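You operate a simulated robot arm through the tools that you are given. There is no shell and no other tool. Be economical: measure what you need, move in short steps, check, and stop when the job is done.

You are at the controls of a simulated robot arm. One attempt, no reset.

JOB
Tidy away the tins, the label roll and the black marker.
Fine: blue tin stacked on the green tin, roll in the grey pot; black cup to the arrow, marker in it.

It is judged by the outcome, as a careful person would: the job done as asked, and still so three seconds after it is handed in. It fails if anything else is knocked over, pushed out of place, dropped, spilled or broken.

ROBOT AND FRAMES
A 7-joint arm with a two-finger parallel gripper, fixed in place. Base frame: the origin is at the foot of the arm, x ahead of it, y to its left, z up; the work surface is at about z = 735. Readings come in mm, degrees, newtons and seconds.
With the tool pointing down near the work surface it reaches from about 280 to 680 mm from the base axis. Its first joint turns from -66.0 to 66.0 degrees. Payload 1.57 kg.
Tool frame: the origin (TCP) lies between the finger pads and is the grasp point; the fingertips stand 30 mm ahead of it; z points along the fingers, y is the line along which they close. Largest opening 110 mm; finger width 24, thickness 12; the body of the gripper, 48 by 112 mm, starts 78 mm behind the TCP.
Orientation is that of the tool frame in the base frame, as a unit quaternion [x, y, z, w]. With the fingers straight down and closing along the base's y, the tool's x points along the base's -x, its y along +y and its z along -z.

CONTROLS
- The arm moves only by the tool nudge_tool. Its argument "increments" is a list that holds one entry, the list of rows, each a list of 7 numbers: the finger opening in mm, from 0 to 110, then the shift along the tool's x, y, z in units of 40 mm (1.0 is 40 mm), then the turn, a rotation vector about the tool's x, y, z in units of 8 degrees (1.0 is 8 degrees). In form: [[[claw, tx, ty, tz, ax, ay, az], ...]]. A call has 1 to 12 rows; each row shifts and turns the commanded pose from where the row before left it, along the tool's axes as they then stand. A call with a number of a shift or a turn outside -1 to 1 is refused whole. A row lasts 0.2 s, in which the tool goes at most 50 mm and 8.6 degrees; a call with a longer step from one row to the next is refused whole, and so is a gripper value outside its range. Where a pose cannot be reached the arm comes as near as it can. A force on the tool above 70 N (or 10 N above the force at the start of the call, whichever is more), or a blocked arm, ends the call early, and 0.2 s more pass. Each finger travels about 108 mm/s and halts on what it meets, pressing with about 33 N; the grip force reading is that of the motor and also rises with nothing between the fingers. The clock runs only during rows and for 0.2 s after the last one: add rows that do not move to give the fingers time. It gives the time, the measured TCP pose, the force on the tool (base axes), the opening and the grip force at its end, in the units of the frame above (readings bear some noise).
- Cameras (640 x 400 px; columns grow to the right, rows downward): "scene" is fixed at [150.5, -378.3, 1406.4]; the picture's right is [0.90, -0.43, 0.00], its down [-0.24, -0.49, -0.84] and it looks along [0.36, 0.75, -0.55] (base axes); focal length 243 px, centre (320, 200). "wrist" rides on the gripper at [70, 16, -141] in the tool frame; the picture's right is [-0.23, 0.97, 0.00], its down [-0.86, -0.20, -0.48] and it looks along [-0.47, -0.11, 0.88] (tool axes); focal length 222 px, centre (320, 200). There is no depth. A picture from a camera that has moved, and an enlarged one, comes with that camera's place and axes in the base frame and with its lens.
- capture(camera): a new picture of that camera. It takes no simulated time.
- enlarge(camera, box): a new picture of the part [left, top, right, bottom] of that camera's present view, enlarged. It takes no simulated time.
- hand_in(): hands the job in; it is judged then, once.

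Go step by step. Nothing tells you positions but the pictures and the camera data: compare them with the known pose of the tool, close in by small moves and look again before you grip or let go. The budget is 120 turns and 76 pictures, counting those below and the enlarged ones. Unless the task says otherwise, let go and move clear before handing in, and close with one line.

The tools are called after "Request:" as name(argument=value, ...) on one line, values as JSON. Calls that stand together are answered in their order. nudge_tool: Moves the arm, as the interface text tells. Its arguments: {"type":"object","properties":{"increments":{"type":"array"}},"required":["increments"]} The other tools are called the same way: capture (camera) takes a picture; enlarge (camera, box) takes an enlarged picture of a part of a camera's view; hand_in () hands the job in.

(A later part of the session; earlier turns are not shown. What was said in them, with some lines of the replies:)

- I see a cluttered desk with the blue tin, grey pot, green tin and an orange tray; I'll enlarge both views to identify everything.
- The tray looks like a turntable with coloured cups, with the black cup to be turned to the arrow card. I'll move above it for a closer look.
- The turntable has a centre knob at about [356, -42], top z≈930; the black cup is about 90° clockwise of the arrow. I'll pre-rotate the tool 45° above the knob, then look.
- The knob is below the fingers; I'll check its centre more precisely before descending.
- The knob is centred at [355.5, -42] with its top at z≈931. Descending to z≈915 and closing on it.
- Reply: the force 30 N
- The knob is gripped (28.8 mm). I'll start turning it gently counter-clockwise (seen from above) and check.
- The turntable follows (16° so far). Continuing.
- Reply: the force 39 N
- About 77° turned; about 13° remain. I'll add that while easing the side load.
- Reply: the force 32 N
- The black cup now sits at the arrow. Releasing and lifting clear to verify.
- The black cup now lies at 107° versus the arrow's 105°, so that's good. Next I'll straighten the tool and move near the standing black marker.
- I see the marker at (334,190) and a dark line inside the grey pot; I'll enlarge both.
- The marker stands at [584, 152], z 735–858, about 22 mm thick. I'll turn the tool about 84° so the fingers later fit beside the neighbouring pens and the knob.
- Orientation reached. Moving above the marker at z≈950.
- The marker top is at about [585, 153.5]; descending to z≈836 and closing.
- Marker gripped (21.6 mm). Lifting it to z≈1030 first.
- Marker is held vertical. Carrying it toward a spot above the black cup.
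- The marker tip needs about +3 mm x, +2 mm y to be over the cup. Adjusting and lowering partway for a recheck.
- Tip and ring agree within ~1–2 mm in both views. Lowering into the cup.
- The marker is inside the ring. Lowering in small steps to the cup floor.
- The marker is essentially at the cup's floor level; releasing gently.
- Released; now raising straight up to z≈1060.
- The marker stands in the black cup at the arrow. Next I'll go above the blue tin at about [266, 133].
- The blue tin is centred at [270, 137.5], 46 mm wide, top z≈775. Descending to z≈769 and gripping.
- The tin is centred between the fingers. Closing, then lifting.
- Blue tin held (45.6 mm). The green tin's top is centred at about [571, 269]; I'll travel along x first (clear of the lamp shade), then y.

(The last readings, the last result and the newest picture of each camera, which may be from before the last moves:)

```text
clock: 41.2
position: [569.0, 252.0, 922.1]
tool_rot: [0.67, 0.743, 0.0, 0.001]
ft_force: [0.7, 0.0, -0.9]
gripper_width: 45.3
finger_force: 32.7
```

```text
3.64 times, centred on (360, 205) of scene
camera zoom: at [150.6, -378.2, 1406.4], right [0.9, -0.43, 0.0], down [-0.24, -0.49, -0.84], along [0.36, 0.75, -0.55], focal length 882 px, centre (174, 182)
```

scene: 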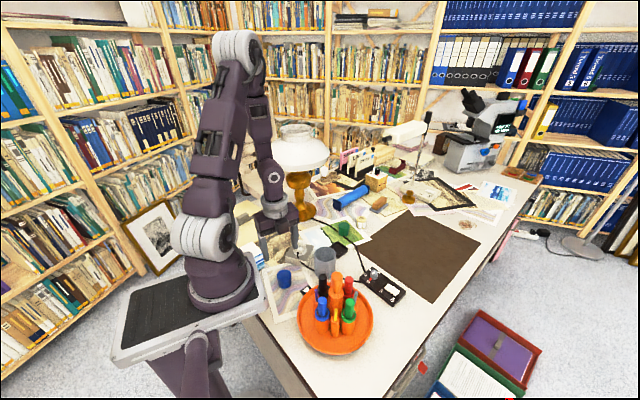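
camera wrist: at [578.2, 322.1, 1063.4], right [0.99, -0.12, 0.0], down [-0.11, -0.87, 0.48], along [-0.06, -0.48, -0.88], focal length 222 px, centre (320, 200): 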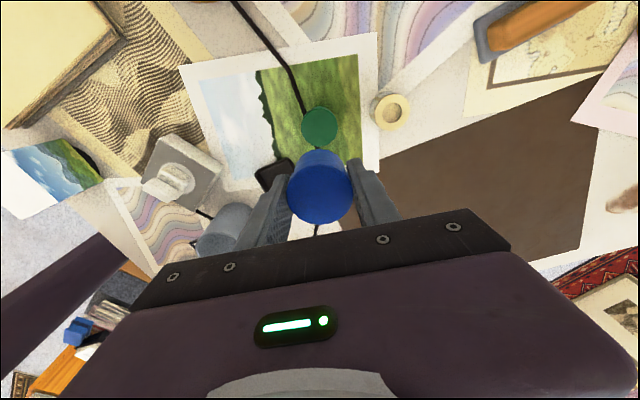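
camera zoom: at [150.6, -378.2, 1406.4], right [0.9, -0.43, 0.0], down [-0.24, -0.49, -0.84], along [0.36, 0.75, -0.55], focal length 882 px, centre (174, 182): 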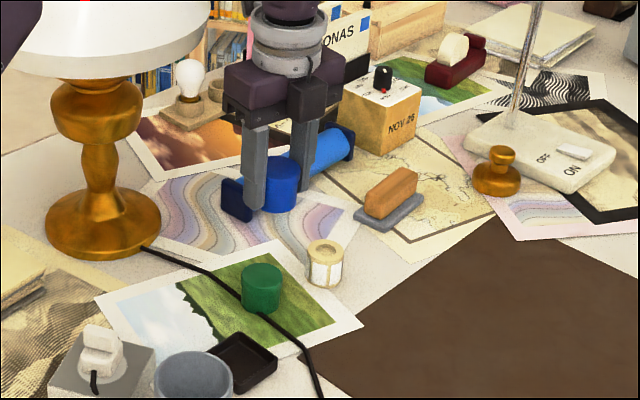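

The green tin is at [571.3, 268.5] and the roll at about [661, 275]. Aligning and lowering the blue tin to about 20 mm above the green one for a check.

Request:
nudge_tool(increments=[[[38, 0.4, 0.09, 0.3, 0, 0, 0], [38, 0, 0, 0.6, 0, 0, 0], [38, 0, 0, 0.6, 0, 0, 0], [38, 0, 0, 0.5, 0, 0, 0], [38, 0, 0, 0.25, 0, 0, 0], [38, 0, 0, 0, 0, 0, 0], [38, 0, 0, 0, 0, 0, 0]]])

Request:
enlarge(camera="wrist", box=[240, 100, 400, 220])

Request:
enlarge(camera="scene", box=[310, 180, 390, 260])

```text
clock: 42.8
position: [571.6, 270.4, 832.5]
tool_rot: [0.668, 0.744, 0.0, 0.001]
ft_force: [0.2, 0.2, -0.1]
gripper_width: 45.2
finger_force: 32.7
```

```text
3.33 times, centred on (320, 160) of wrist
camera zoom: at [579.6, 339.0, 972.8], right [0.99, -0.12, 0.0], down [-0.11, -0.87, 0.48], along [-0.06, -0.47, -0.88], focal length 740 px, centre (320, 333)
```

zoom: 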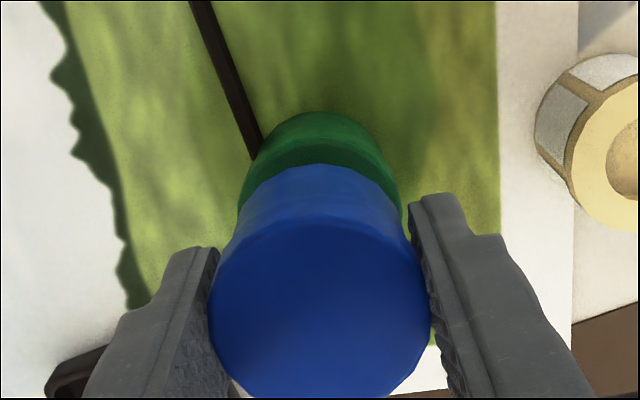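

```text
5.00 times, centred on (350, 220) of scene
camera zoom: at [150.6, -378.3, 1406.4], right [0.9, -0.43, 0.0], down [-0.24, -0.49, -0.84], along [0.36, 0.75, -0.55], focal length 1213 px, centre (170, 100)
```

zoom: 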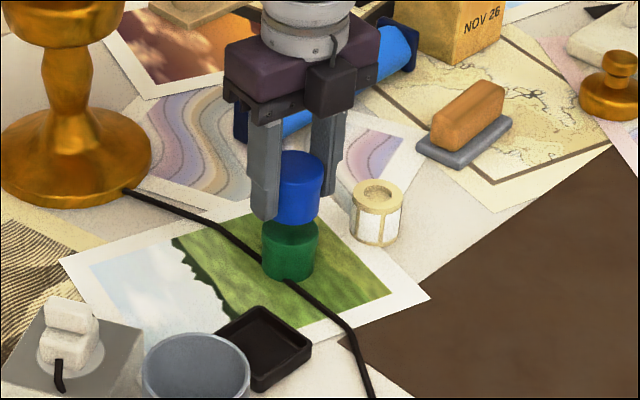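

Alignment is within about 2 mm. A tiny correction, then lowering onto the green tin.

Request:
nudge_tool(increments=[[[38, -0.007, -0.03, 0.15, 0, 0, 0], [38, 0, 0, 0.15, 0, 0, 0], [38, 0, 0, 0.12, 0, 0, 0], [38, 0, 0, 0.08, 0, 0, 0], [38, 0, 0, 0, 0, 0, 0]]])

Request:
enlarge(camera="scene", box=[325, 195, 375, 245])

```text
clock: 44.0
position: [570.1, 268.4, 812.3]
tool_rot: [0.669, 0.743, 0.0, 0.0]
ft_force: [-0.1, 0.3, -0.7]
gripper_width: 45.2
finger_force: 34.0
```

```text
8.00 times, centred on (350, 220) of scene
camera zoom: at [150.6, -378.3, 1406.4], right [0.9, -0.43, 0.0], down [-0.24, -0.49, -0.84], along [0.36, 0.75, -0.55], focal length 1940 px, centre (80, 40)
```

zoom: 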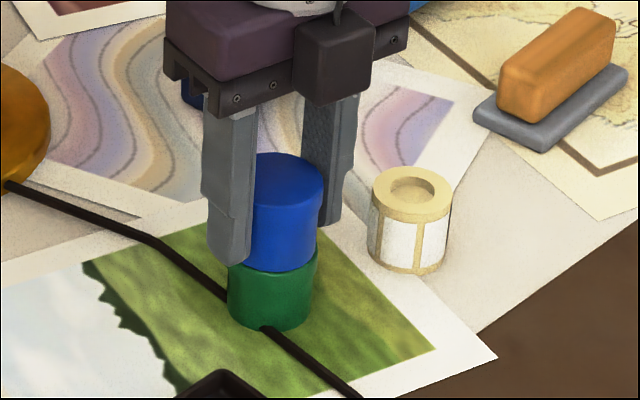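

Request:
nudge_tool(increments=[[[38, 0, 0, 0.03, 0, 0, 0], [38, 0, 0, 0.03, 0, 0, 0], [38, 0, 0, 0.03, 0, 0, 0], [38, 0, 0, 0, 0, 0, 0]]])

```text
clock: 45.0
position: [570.2, 266.9, 810.2]
tool_rot: [0.669, 0.744, 0.0, 0.001]
ft_force: [-1.6, -1.3, 21.3]
gripper_width: 45.5
finger_force: 32.6
```

Contact felt (21 N). Easing up a hair and releasing.

Request:
nudge_tool(increments=[[[38, 0, 0, -0.02, 0, 0, 0], [47, 0, 0, 0, 0, 0, 0], [52, 0, 0, 0, 0, 0, 0], [60, 0, 0, 0, 0, 0, 0], [60, 0, 0, -0.2, 0, 0, 0], [60, 0, 0, -0.5, 0, 0, 0], [60, 0, 0, -0.8, 0, 0, 0], [60, 0, 0, -0.8, 0, 0, 0], [60, 0, 0, -0.8, 0, 0, 0], [60, 0, 0, 0, 0, 0, 0]]])

Request:
enlarge(camera="scene", box=[310, 180, 390, 260])

Request:
capture(camera="wrist")

```text
clock: 47.2
position: [566.0, 270.6, 930.8]
tool_rot: [0.669, 0.743, 0.0, 0.0]
ft_force: [-1.0, 0.4, 0.1]
gripper_width: 59.9
finger_force: 0.1
```

```text
5.00 times, centred on (350, 220) of scene
camera zoom: at [150.5, -378.3, 1406.4], right [0.9, -0.43, 0.0], down [-0.24, -0.49, -0.84], along [0.36, 0.75, -0.55], focal length 1213 px, centre (170, 100)
```

zoom: 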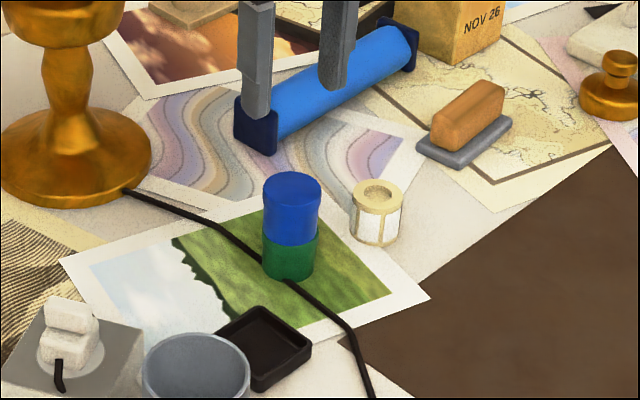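

```text
28 pictures are left
camera wrist: at [575.4, 340.6, 1072.8], right [0.99, -0.12, 0.0], down [-0.11, -0.87, 0.48], along [-0.06, -0.47, -0.88], focal length 222 px, centre (320, 200)
```

wrist: 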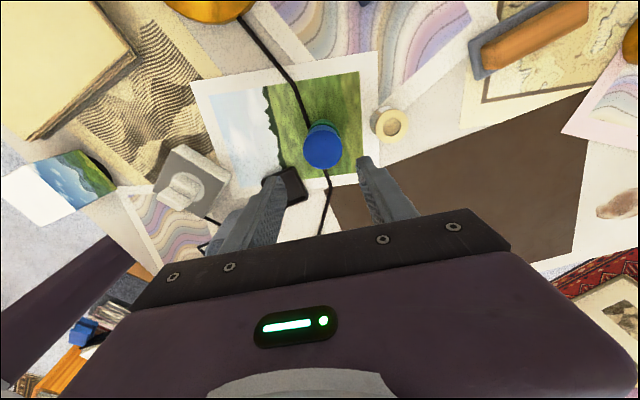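

The blue tin is neatly stacked. The roll is at about [659, 275], ~714 mm out, so a tilt outward will probably be needed; first I'll turn the tool to radial alignment.

Request:
nudge_tool(increments=[[[70, 0, 0, 0, 0, 0, -0.95], [70, 0, 0, 0, 0, 0, -0.95], [70, 0, 0, 0, 0, 0, -0.95], [70, 0, 0, 0, 0, 0, -0.95], [70, 0, 0, 0, 0, 0, -0.95], [70, 0, 0, 0, 0, 0, -0.95], [70, 0, 0, 0, 0, 0, -0.95], [70, 0, 0, 0, 0, 0, -0.95], [70, 0, 0, 0, 0, 0, -0.95], [70, 0, 0, 0, 0, 0, -0.95], [70, 0, 0, 0, 0, 0, -0.95], [70, 0, 0, 0, 0, 0, -0.95]]])

Request:
nudge_tool(increments=[[[70, 0, 0, 0, 0, 0, -0.95], [70, 0, 0, 0, 0, 0, -0.95], [70, -0.5, 0, 0, 0, -0.6, 0], [70, -0.5, 0, 0, 0, -0.6, 0], [70, -0.5, 0, 0, 0, -0.6, 0], [70, 0, 0, 0, 0, 0, 0]]])

Request:
capture(camera="wrist")

```text
clock: 49.8
position: [571.6, 267.7, 931.9]
tool_rot: [-0.064, 0.998, 0.001, 0.0]
ft_force: [-0.1, 0.2, 0.3]
gripper_width: 70.0
finger_force: 0.2
```

```text
clock: 51.2
position: [624.1, 290.7, 938.3]
tool_rot: [-0.193, 0.973, 0.024, 0.124]
ft_force: [0.3, 0.4, 1.0]
gripper_width: 70.0
finger_force: 0.0
```

```text
27 pictures are left
camera wrist: at [523.1, 265.3, 1058.8], right [-0.17, 0.98, 0.06], down [0.73, 0.09, 0.68], along [0.66, 0.16, -0.73], focal length 222 px, centre (320, 200)
```

wrist: 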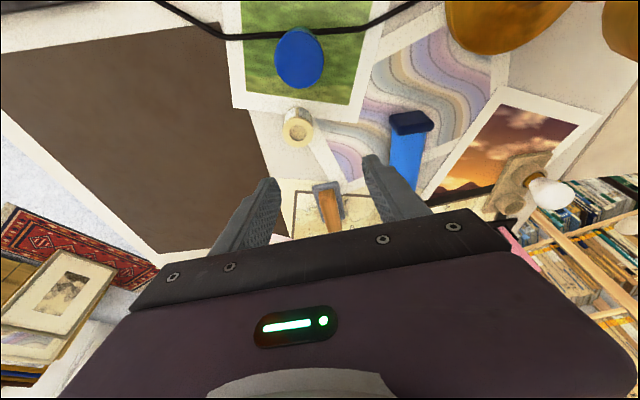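

The pose was reached with a 14° tilt, so the roll is reachable. Moving to a pre-grasp point along the tool axis, then checking.

Request:
nudge_tool(increments=[[[70, 0.165, -0.223, 0.77, 0, 0, 0], [70, 0.165, -0.223, 0.77, 0, 0, 0], [70, 0.165, -0.223, 0.77, 0, 0, 0], [70, 0, 0, 0, 0, 0, 0], [70, 0, 0, 0, 0, 0, 0]]])

Request:
enlarge(camera="wrist", box=[240, 80, 420, 220])

Request:
enlarge(camera="scene", box=[335, 170, 415, 250])

```text
clock: 52.4
position: [638.9, 265.2, 841.1]
tool_rot: [-0.192, 0.973, 0.024, 0.123]
ft_force: [-0.1, 1.3, 0.2]
gripper_width: 69.8
finger_force: 0.1
```

```text
2.86 times, centred on (330, 150) of wrist
camera zoom: at [537.4, 240.8, 962.0], right [-0.17, 0.98, 0.06], down [0.73, 0.09, 0.68], along [0.66, 0.16, -0.73], focal length 635 px, centre (291, 343)
```

zoom: 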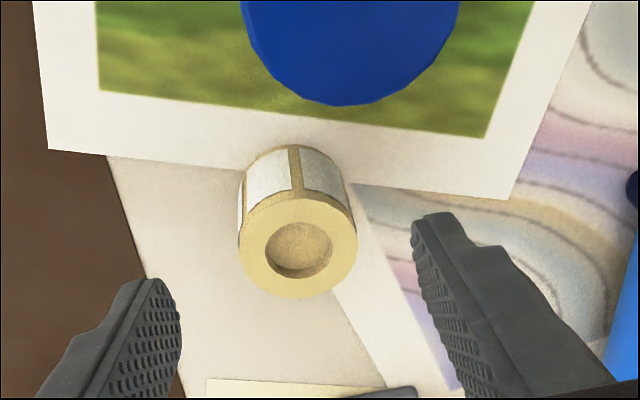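

```text
5.00 times, centred on (375, 210) of scene
camera zoom: at [150.5, -378.3, 1406.4], right [0.9, -0.43, 0.0], down [-0.24, -0.49, -0.84], along [0.36, 0.75, -0.55], focal length 1213 px, centre (45, 150)
```

zoom: 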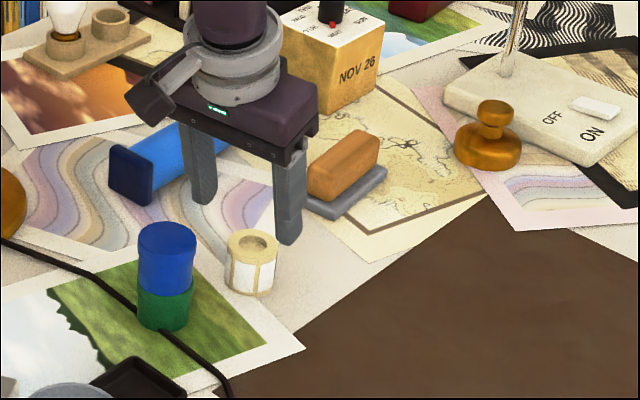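

The roll is at [660, 276], top z≈775, lined up between the fingers. Advancing along the tool axis and closing.

Request:
nudge_tool(increments=[[[66, -0.03, 0.03, 0.4, 0, 0, 0], [66, 0, 0, 0.4, 0, 0, 0], [66, 0, 0, 0.4, 0, 0, 0], [66, 0, 0, 0.29, 0, 0, 0], [66, 0, 0, 0, 0, 0, 0], [66, 0, 0, 0, 0, 0, 0]]])

Request:
enlarge(camera="wrist", box=[240, 100, 420, 240])

Request:
enlarge(camera="scene", box=[335, 170, 415, 250])

```text
clock: 53.8
position: [652.2, 273.8, 786.1]
tool_rot: [-0.192, 0.973, 0.024, 0.123]
ft_force: [-0.4, 0.1, 0.3]
gripper_width: 65.8
finger_force: 0.0
```

```text
2.86 times, centred on (330, 170) of wrist
camera zoom: at [551.8, 249.4, 905.3], right [-0.17, 0.98, 0.06], down [0.73, 0.09, 0.68], along [0.66, 0.16, -0.73], focal length 635 px, centre (291, 286)
```

zoom: 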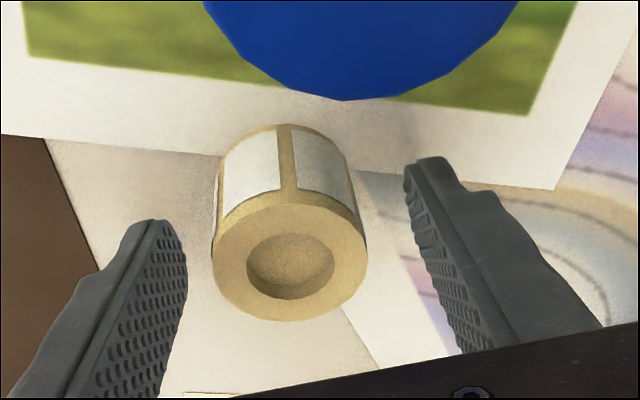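

```text
5.00 times, centred on (375, 210) of scene
camera zoom: at [150.5, -378.3, 1406.4], right [0.9, -0.43, 0.0], down [-0.24, -0.49, -0.84], along [0.36, 0.75, -0.55], focal length 1213 px, centre (45, 150)
```

zoom: 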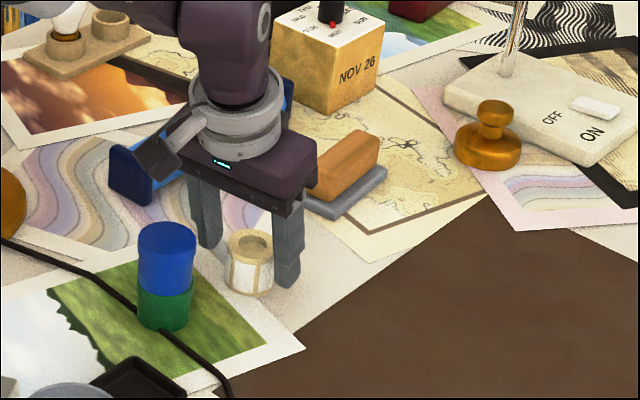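

Well centred. Closing on the roll.

Request:
nudge_tool(increments=[[[54, 0, 0, 0, 0, 0, 0], [44, 0, 0, 0, 0, 0, 0], [35, 0, 0, 0, 0, 0, 0], [35, 0, 0, 0, 0, 0, 0], [35, 0, 0, 0, 0, 0, 0]]])

```text
clock: 55.0
position: [652.7, 275.3, 786.4]
tool_rot: [-0.192, 0.973, 0.024, 0.123]
ft_force: [0.0, 0.4, 0.3]
gripper_width: 40.6
finger_force: 33.3
```

Gripped at 40.6 mm. Lifting straight up.

Request:
nudge_tool(increments=[[[35, -0.06, 0, -0.24, 0, 0, 0], [35, -0.188, 0, -0.726, 0, 0, 0], [35, -0.188, 0, -0.726, 0, 0, 0], [35, -0.188, 0, -0.726, 0, 0, 0], [35, -0.188, 0, -0.726, 0, 0, 0], [35, -0.188, 0, -0.726, 0, 0, 0], [35, 0, 0, 0, 0, 0, 0]]])

Request:
capture(camera="wrist")

Request:
enlarge(camera="scene", box=[295, 130, 415, 250])

```text
clock: 56.6
position: [654.5, 272.2, 945.4]
tool_rot: [-0.192, 0.973, 0.024, 0.123]
ft_force: [-0.1, 0.2, -0.3]
gripper_width: 40.1
finger_force: 32.5
```

```text
22 pictures are left
camera wrist: at [552.9, 248.5, 1065.1], right [-0.17, 0.98, 0.06], down [0.73, 0.09, 0.68], along [0.66, 0.16, -0.73], focal length 222 px, centre (320, 200)
```

wrist: 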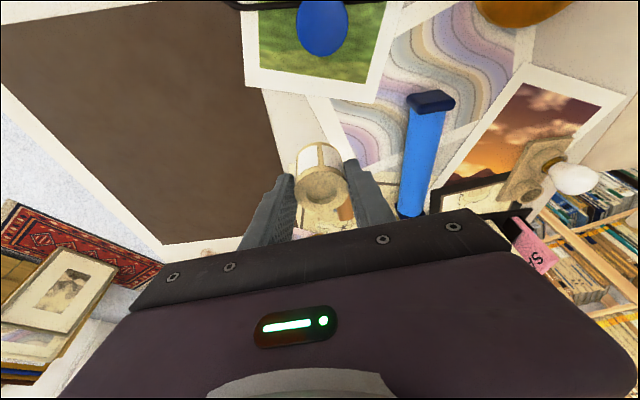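

```text
3.33 times, centred on (355, 190) of scene
camera zoom: at [150.6, -378.3, 1406.4], right [0.9, -0.43, 0.0], down [-0.24, -0.49, -0.84], along [0.36, 0.75, -0.55], focal length 808 px, centre (203, 233)
```

zoom: 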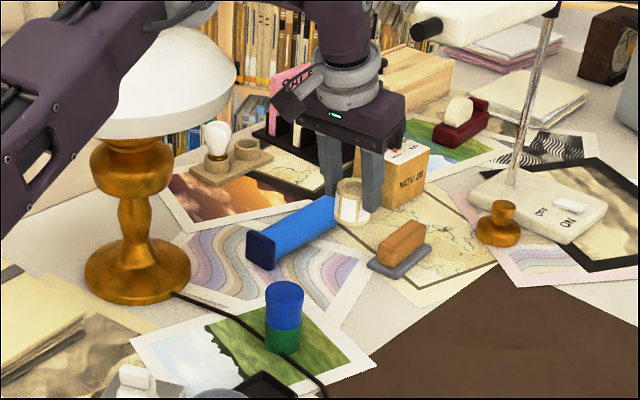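

The roll is held upright. Carrying it level toward the grey pot at [411, 126].

Request:
nudge_tool(increments=[[[35, 0.871, -0.136, -0.225, 0, 0, 0], [35, 0.871, -0.136, -0.225, 0, 0, 0], [35, 0.871, -0.136, -0.225, 0, 0, 0], [35, 0.871, -0.136, -0.225, 0, 0, 0], [35, 0.871, -0.136, -0.225, 0, 0, 0], [35, 0.871, -0.136, -0.225, 0, 0, 0], [35, 0.871, -0.136, -0.225, 0, 0, 0], [35, 0.871, -0.136, -0.225, 0, 0, 0], [35, 0, 0, 0, 0, 0, 0], [35, 0, 0, 0, 0, 0, 0]]])

Request:
capture(camera="wrist")

Request:
enlarge(camera="scene", box=[270, 190, 370, 290])

```text
clock: 58.8
position: [404.1, 124.1, 947.8]
tool_rot: [-0.193, 0.973, 0.024, 0.123]
ft_force: [-0.3, 0.3, 0.3]
gripper_width: 40.5
finger_force: 32.5
```

```text
20 pictures are left
camera wrist: at [304.0, 99.3, 1066.9], right [-0.17, 0.98, 0.06], down [0.73, 0.09, 0.68], along [0.66, 0.16, -0.73], focal length 222 px, centre (320, 200)
```

wrist: 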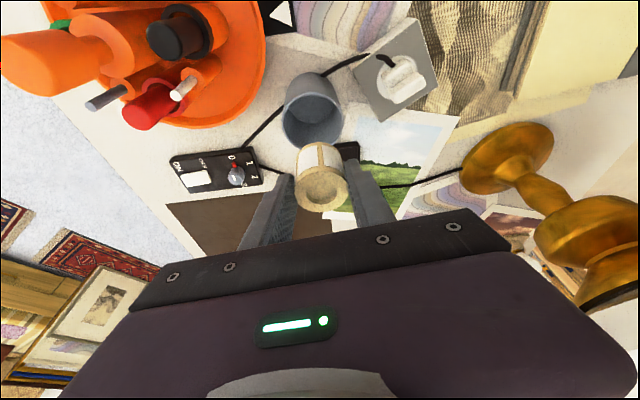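

```text
4.00 times, centred on (320, 240) of scene
camera zoom: at [150.5, -378.3, 1406.4], right [0.9, -0.43, 0.0], down [-0.24, -0.49, -0.84], along [0.36, 0.75, -0.55], focal length 970 px, centre (320, 40)
```

zoom: 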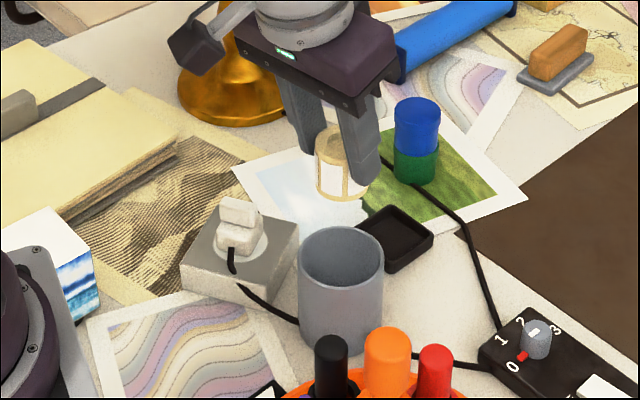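

Request:
enlarge(camera="wrist", box=[260, 50, 380, 150])

```text
4.00 times, centred on (320, 100) of wrist
camera zoom: at [304.0, 99.3, 1066.9], right [-0.17, 0.98, 0.06], down [0.73, 0.09, 0.68], along [0.66, 0.16, -0.73], focal length 888 px, centre (320, 600)
```

zoom: 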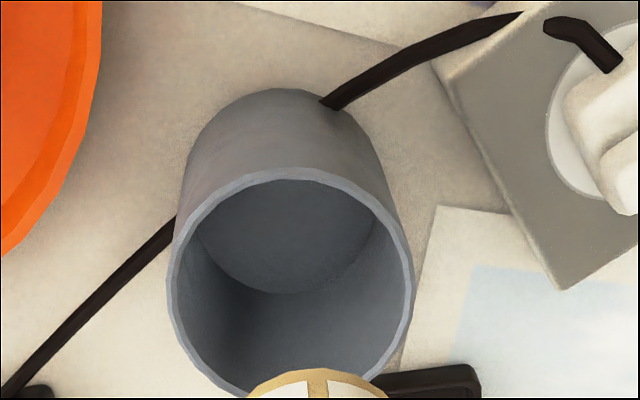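

Pot rim centre ≈ [410, 125.5], and the roll is over it. Lowering straight down until its base enters the rim.

Request:
nudge_tool(increments=[[[35, 0.149, 0, 0.575, 0, 0, 0], [35, 0.149, 0, 0.575, 0, 0, 0], [35, 0.12, 0, 0.46, 0, 0, 0], [35, 0.07, 0, 0.28, 0, 0, 0], [35, 0, 0, 0, 0, 0, 0], [35, 0, 0, 0, 0, 0, 0]]])

Request:
enlarge(camera="wrist", box=[240, 90, 400, 220])

Request:
enlarge(camera="scene", box=[295, 215, 355, 280])

```text
clock: 60.2
position: [405.5, 123.7, 868.3]
tool_rot: [-0.194, 0.973, 0.025, 0.123]
ft_force: [-0.3, -1.0, 0.4]
gripper_width: 40.3
finger_force: 33.5
```

```text
3.08 times, centred on (320, 155) of wrist
camera zoom: at [304.7, 99.2, 988.1], right [-0.17, 0.98, 0.06], down [0.73, 0.09, 0.68], along [0.66, 0.16, -0.73], focal length 684 px, centre (320, 338)
```

zoom: 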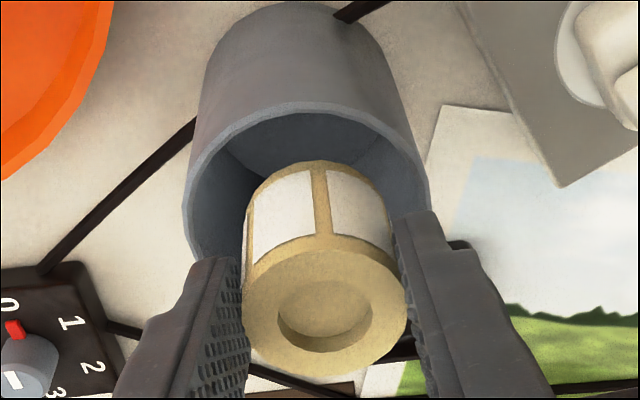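

```text
6.15 times, centred on (325, 248) of scene
camera zoom: at [150.6, -378.3, 1406.4], right [0.9, -0.43, 0.0], down [-0.24, -0.49, -0.84], along [0.36, 0.75, -0.55], focal length 1493 px, centre (289, -92)
```

zoom: 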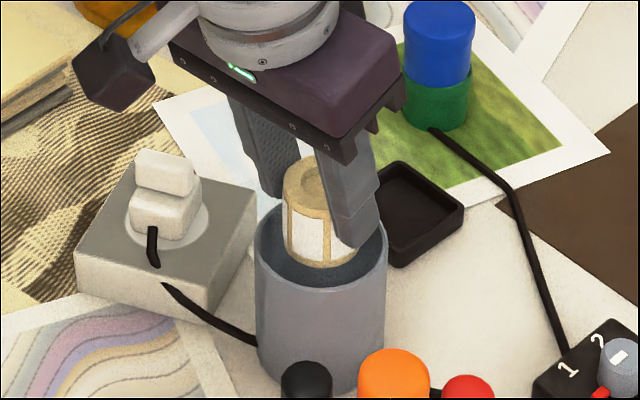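

The roll's base is just above the rim and centred within ~2 mm. Small correction and 15 mm further down.

Request:
nudge_tool(increments=[[[35, 0.04, -0.037, -0.01, 0, 0, 0], [35, 0.047, 0, 0.18, 0, 0, 0], [35, 0.047, 0, 0.18, 0, 0, 0], [35, 0, 0, 0, 0, 0, 0], [35, 0, 0, 0, 0, 0, 0]]])

Request:
enlarge(camera="wrist", box=[240, 90, 400, 220])

Request:
enlarge(camera="scene", box=[295, 215, 355, 280])

```text
clock: 61.4
position: [405.1, 123.2, 853.7]
tool_rot: [-0.193, 0.973, 0.024, 0.123]
ft_force: [0.1, -0.3, -0.7]
gripper_width: 40.1
finger_force: 33.0
```

```text
3.08 times, centred on (320, 155) of wrist
camera zoom: at [304.0, 98.0, 974.0], right [-0.17, 0.98, 0.06], down [0.73, 0.09, 0.68], along [0.66, 0.16, -0.73], focal length 684 px, centre (320, 338)
```

zoom: 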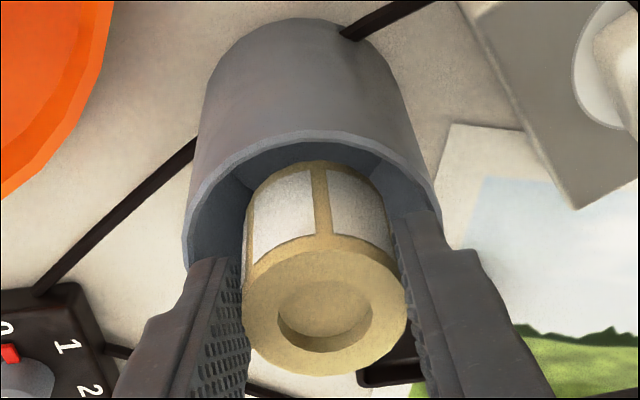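

```text
6.15 times, centred on (325, 248) of scene
camera zoom: at [150.6, -378.3, 1406.4], right [0.9, -0.43, 0.0], down [-0.24, -0.49, -0.84], along [0.36, 0.75, -0.55], focal length 1493 px, centre (289, -92)
```

zoom: 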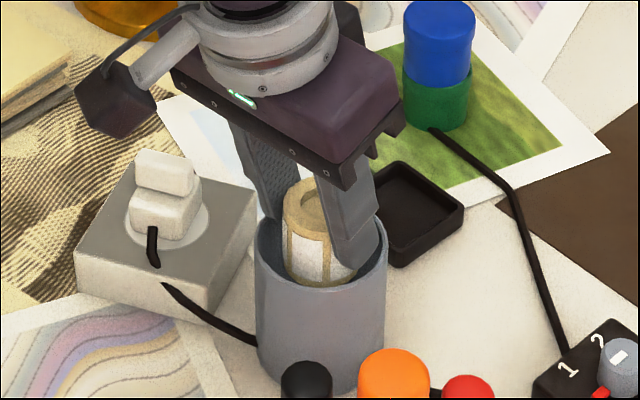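

The roll's base is inside the rim, clear on all sides. Releasing.

Request:
nudge_tool(increments=[[[60, 0, 0, 0, 0, 0, 0], [66, 0, 0, 0, 0, 0, 0], [66, 0, 0, 0, 0, 0, 0], [66, 0, 0, 0, 0, 0, 0]]])

Request:
enlarge(camera="scene", box=[295, 215, 355, 280])

```text
clock: 62.4
position: [404.8, 121.8, 854.0]
tool_rot: [-0.194, 0.973, 0.025, 0.123]
ft_force: [-0.6, -0.5, -0.2]
gripper_width: 66.2
finger_force: 0.0
```

```text
6.15 times, centred on (325, 248) of scene
camera zoom: at [150.5, -378.3, 1406.4], right [0.9, -0.43, 0.0], down [-0.24, -0.49, -0.84], along [0.36, 0.75, -0.55], focal length 1493 px, centre (289, -92)
```

zoom: 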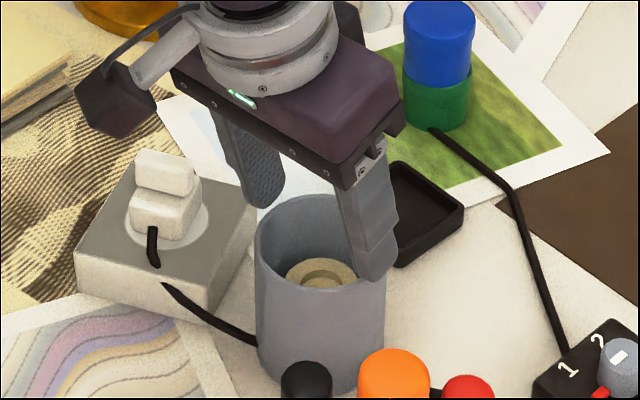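

The roll dropped into the pot and sits upright. Raising straight up clear and making a final check.

Request:
nudge_tool(increments=[[[66, -0.1, 0, -0.4, 0, 0, 0], [66, -0.188, 0, -0.726, 0, 0, 0], [66, -0.188, 0, -0.726, 0, 0, 0], [66, -0.188, 0, -0.726, 0, 0, 0], [66, -0.188, 0, -0.726, 0, 0, 0], [66, -0.188, 0, -0.726, 0, 0, 0], [66, -0.188, 0, -0.726, 0, 0, 0], [66, 0, 0, 0, 0, 0, 0], [66, 0, 0, 0, 0, 0, 0]]])

Request:
enlarge(camera="scene", box=[260, 190, 420, 360])

Request:
capture(camera="wrist")

```text
clock: 64.4
position: [404.3, 122.8, 1051.0]
tool_rot: [-0.193, 0.973, 0.023, 0.123]
ft_force: [0.4, 0.0, 0.2]
gripper_width: 66.1
finger_force: 0.1
```

```text
2.35 times, centred on (340, 275) of scene
camera zoom: at [150.5, -378.3, 1406.4], right [0.9, -0.43, 0.0], down [-0.24, -0.49, -0.84], along [0.36, 0.75, -0.55], focal length 571 px, centre (273, 24)
```

zoom: 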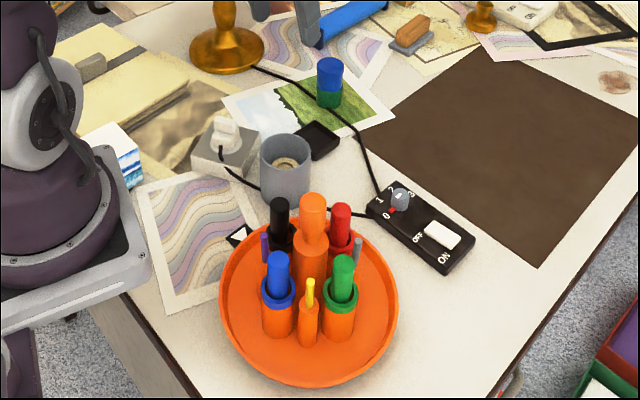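

```text
11 pictures are left
camera wrist: at [303.4, 98.4, 1170.7], right [-0.17, 0.98, 0.06], down [0.73, 0.09, 0.68], along [0.66, 0.16, -0.73], focal length 222 px, centre (320, 200)
```

wrist: 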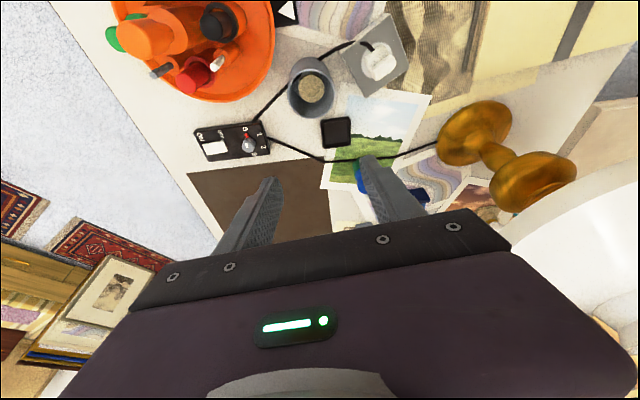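

Everything is in place: blue tin on green, roll in the grey pot, black cup at the arrow with the marker in it. The arm is clear, so I'm handing in.

Request:
hand_in()

```text
The job is handed in.
```

The job is handed in: the blue tin is stacked on the green tin, the label roll is in the grey pot, and the black cup is turned to the arrow with the marker in it. The roll fell about 5 cm into the pot because the fingers would not fit inside, and it landed upright.
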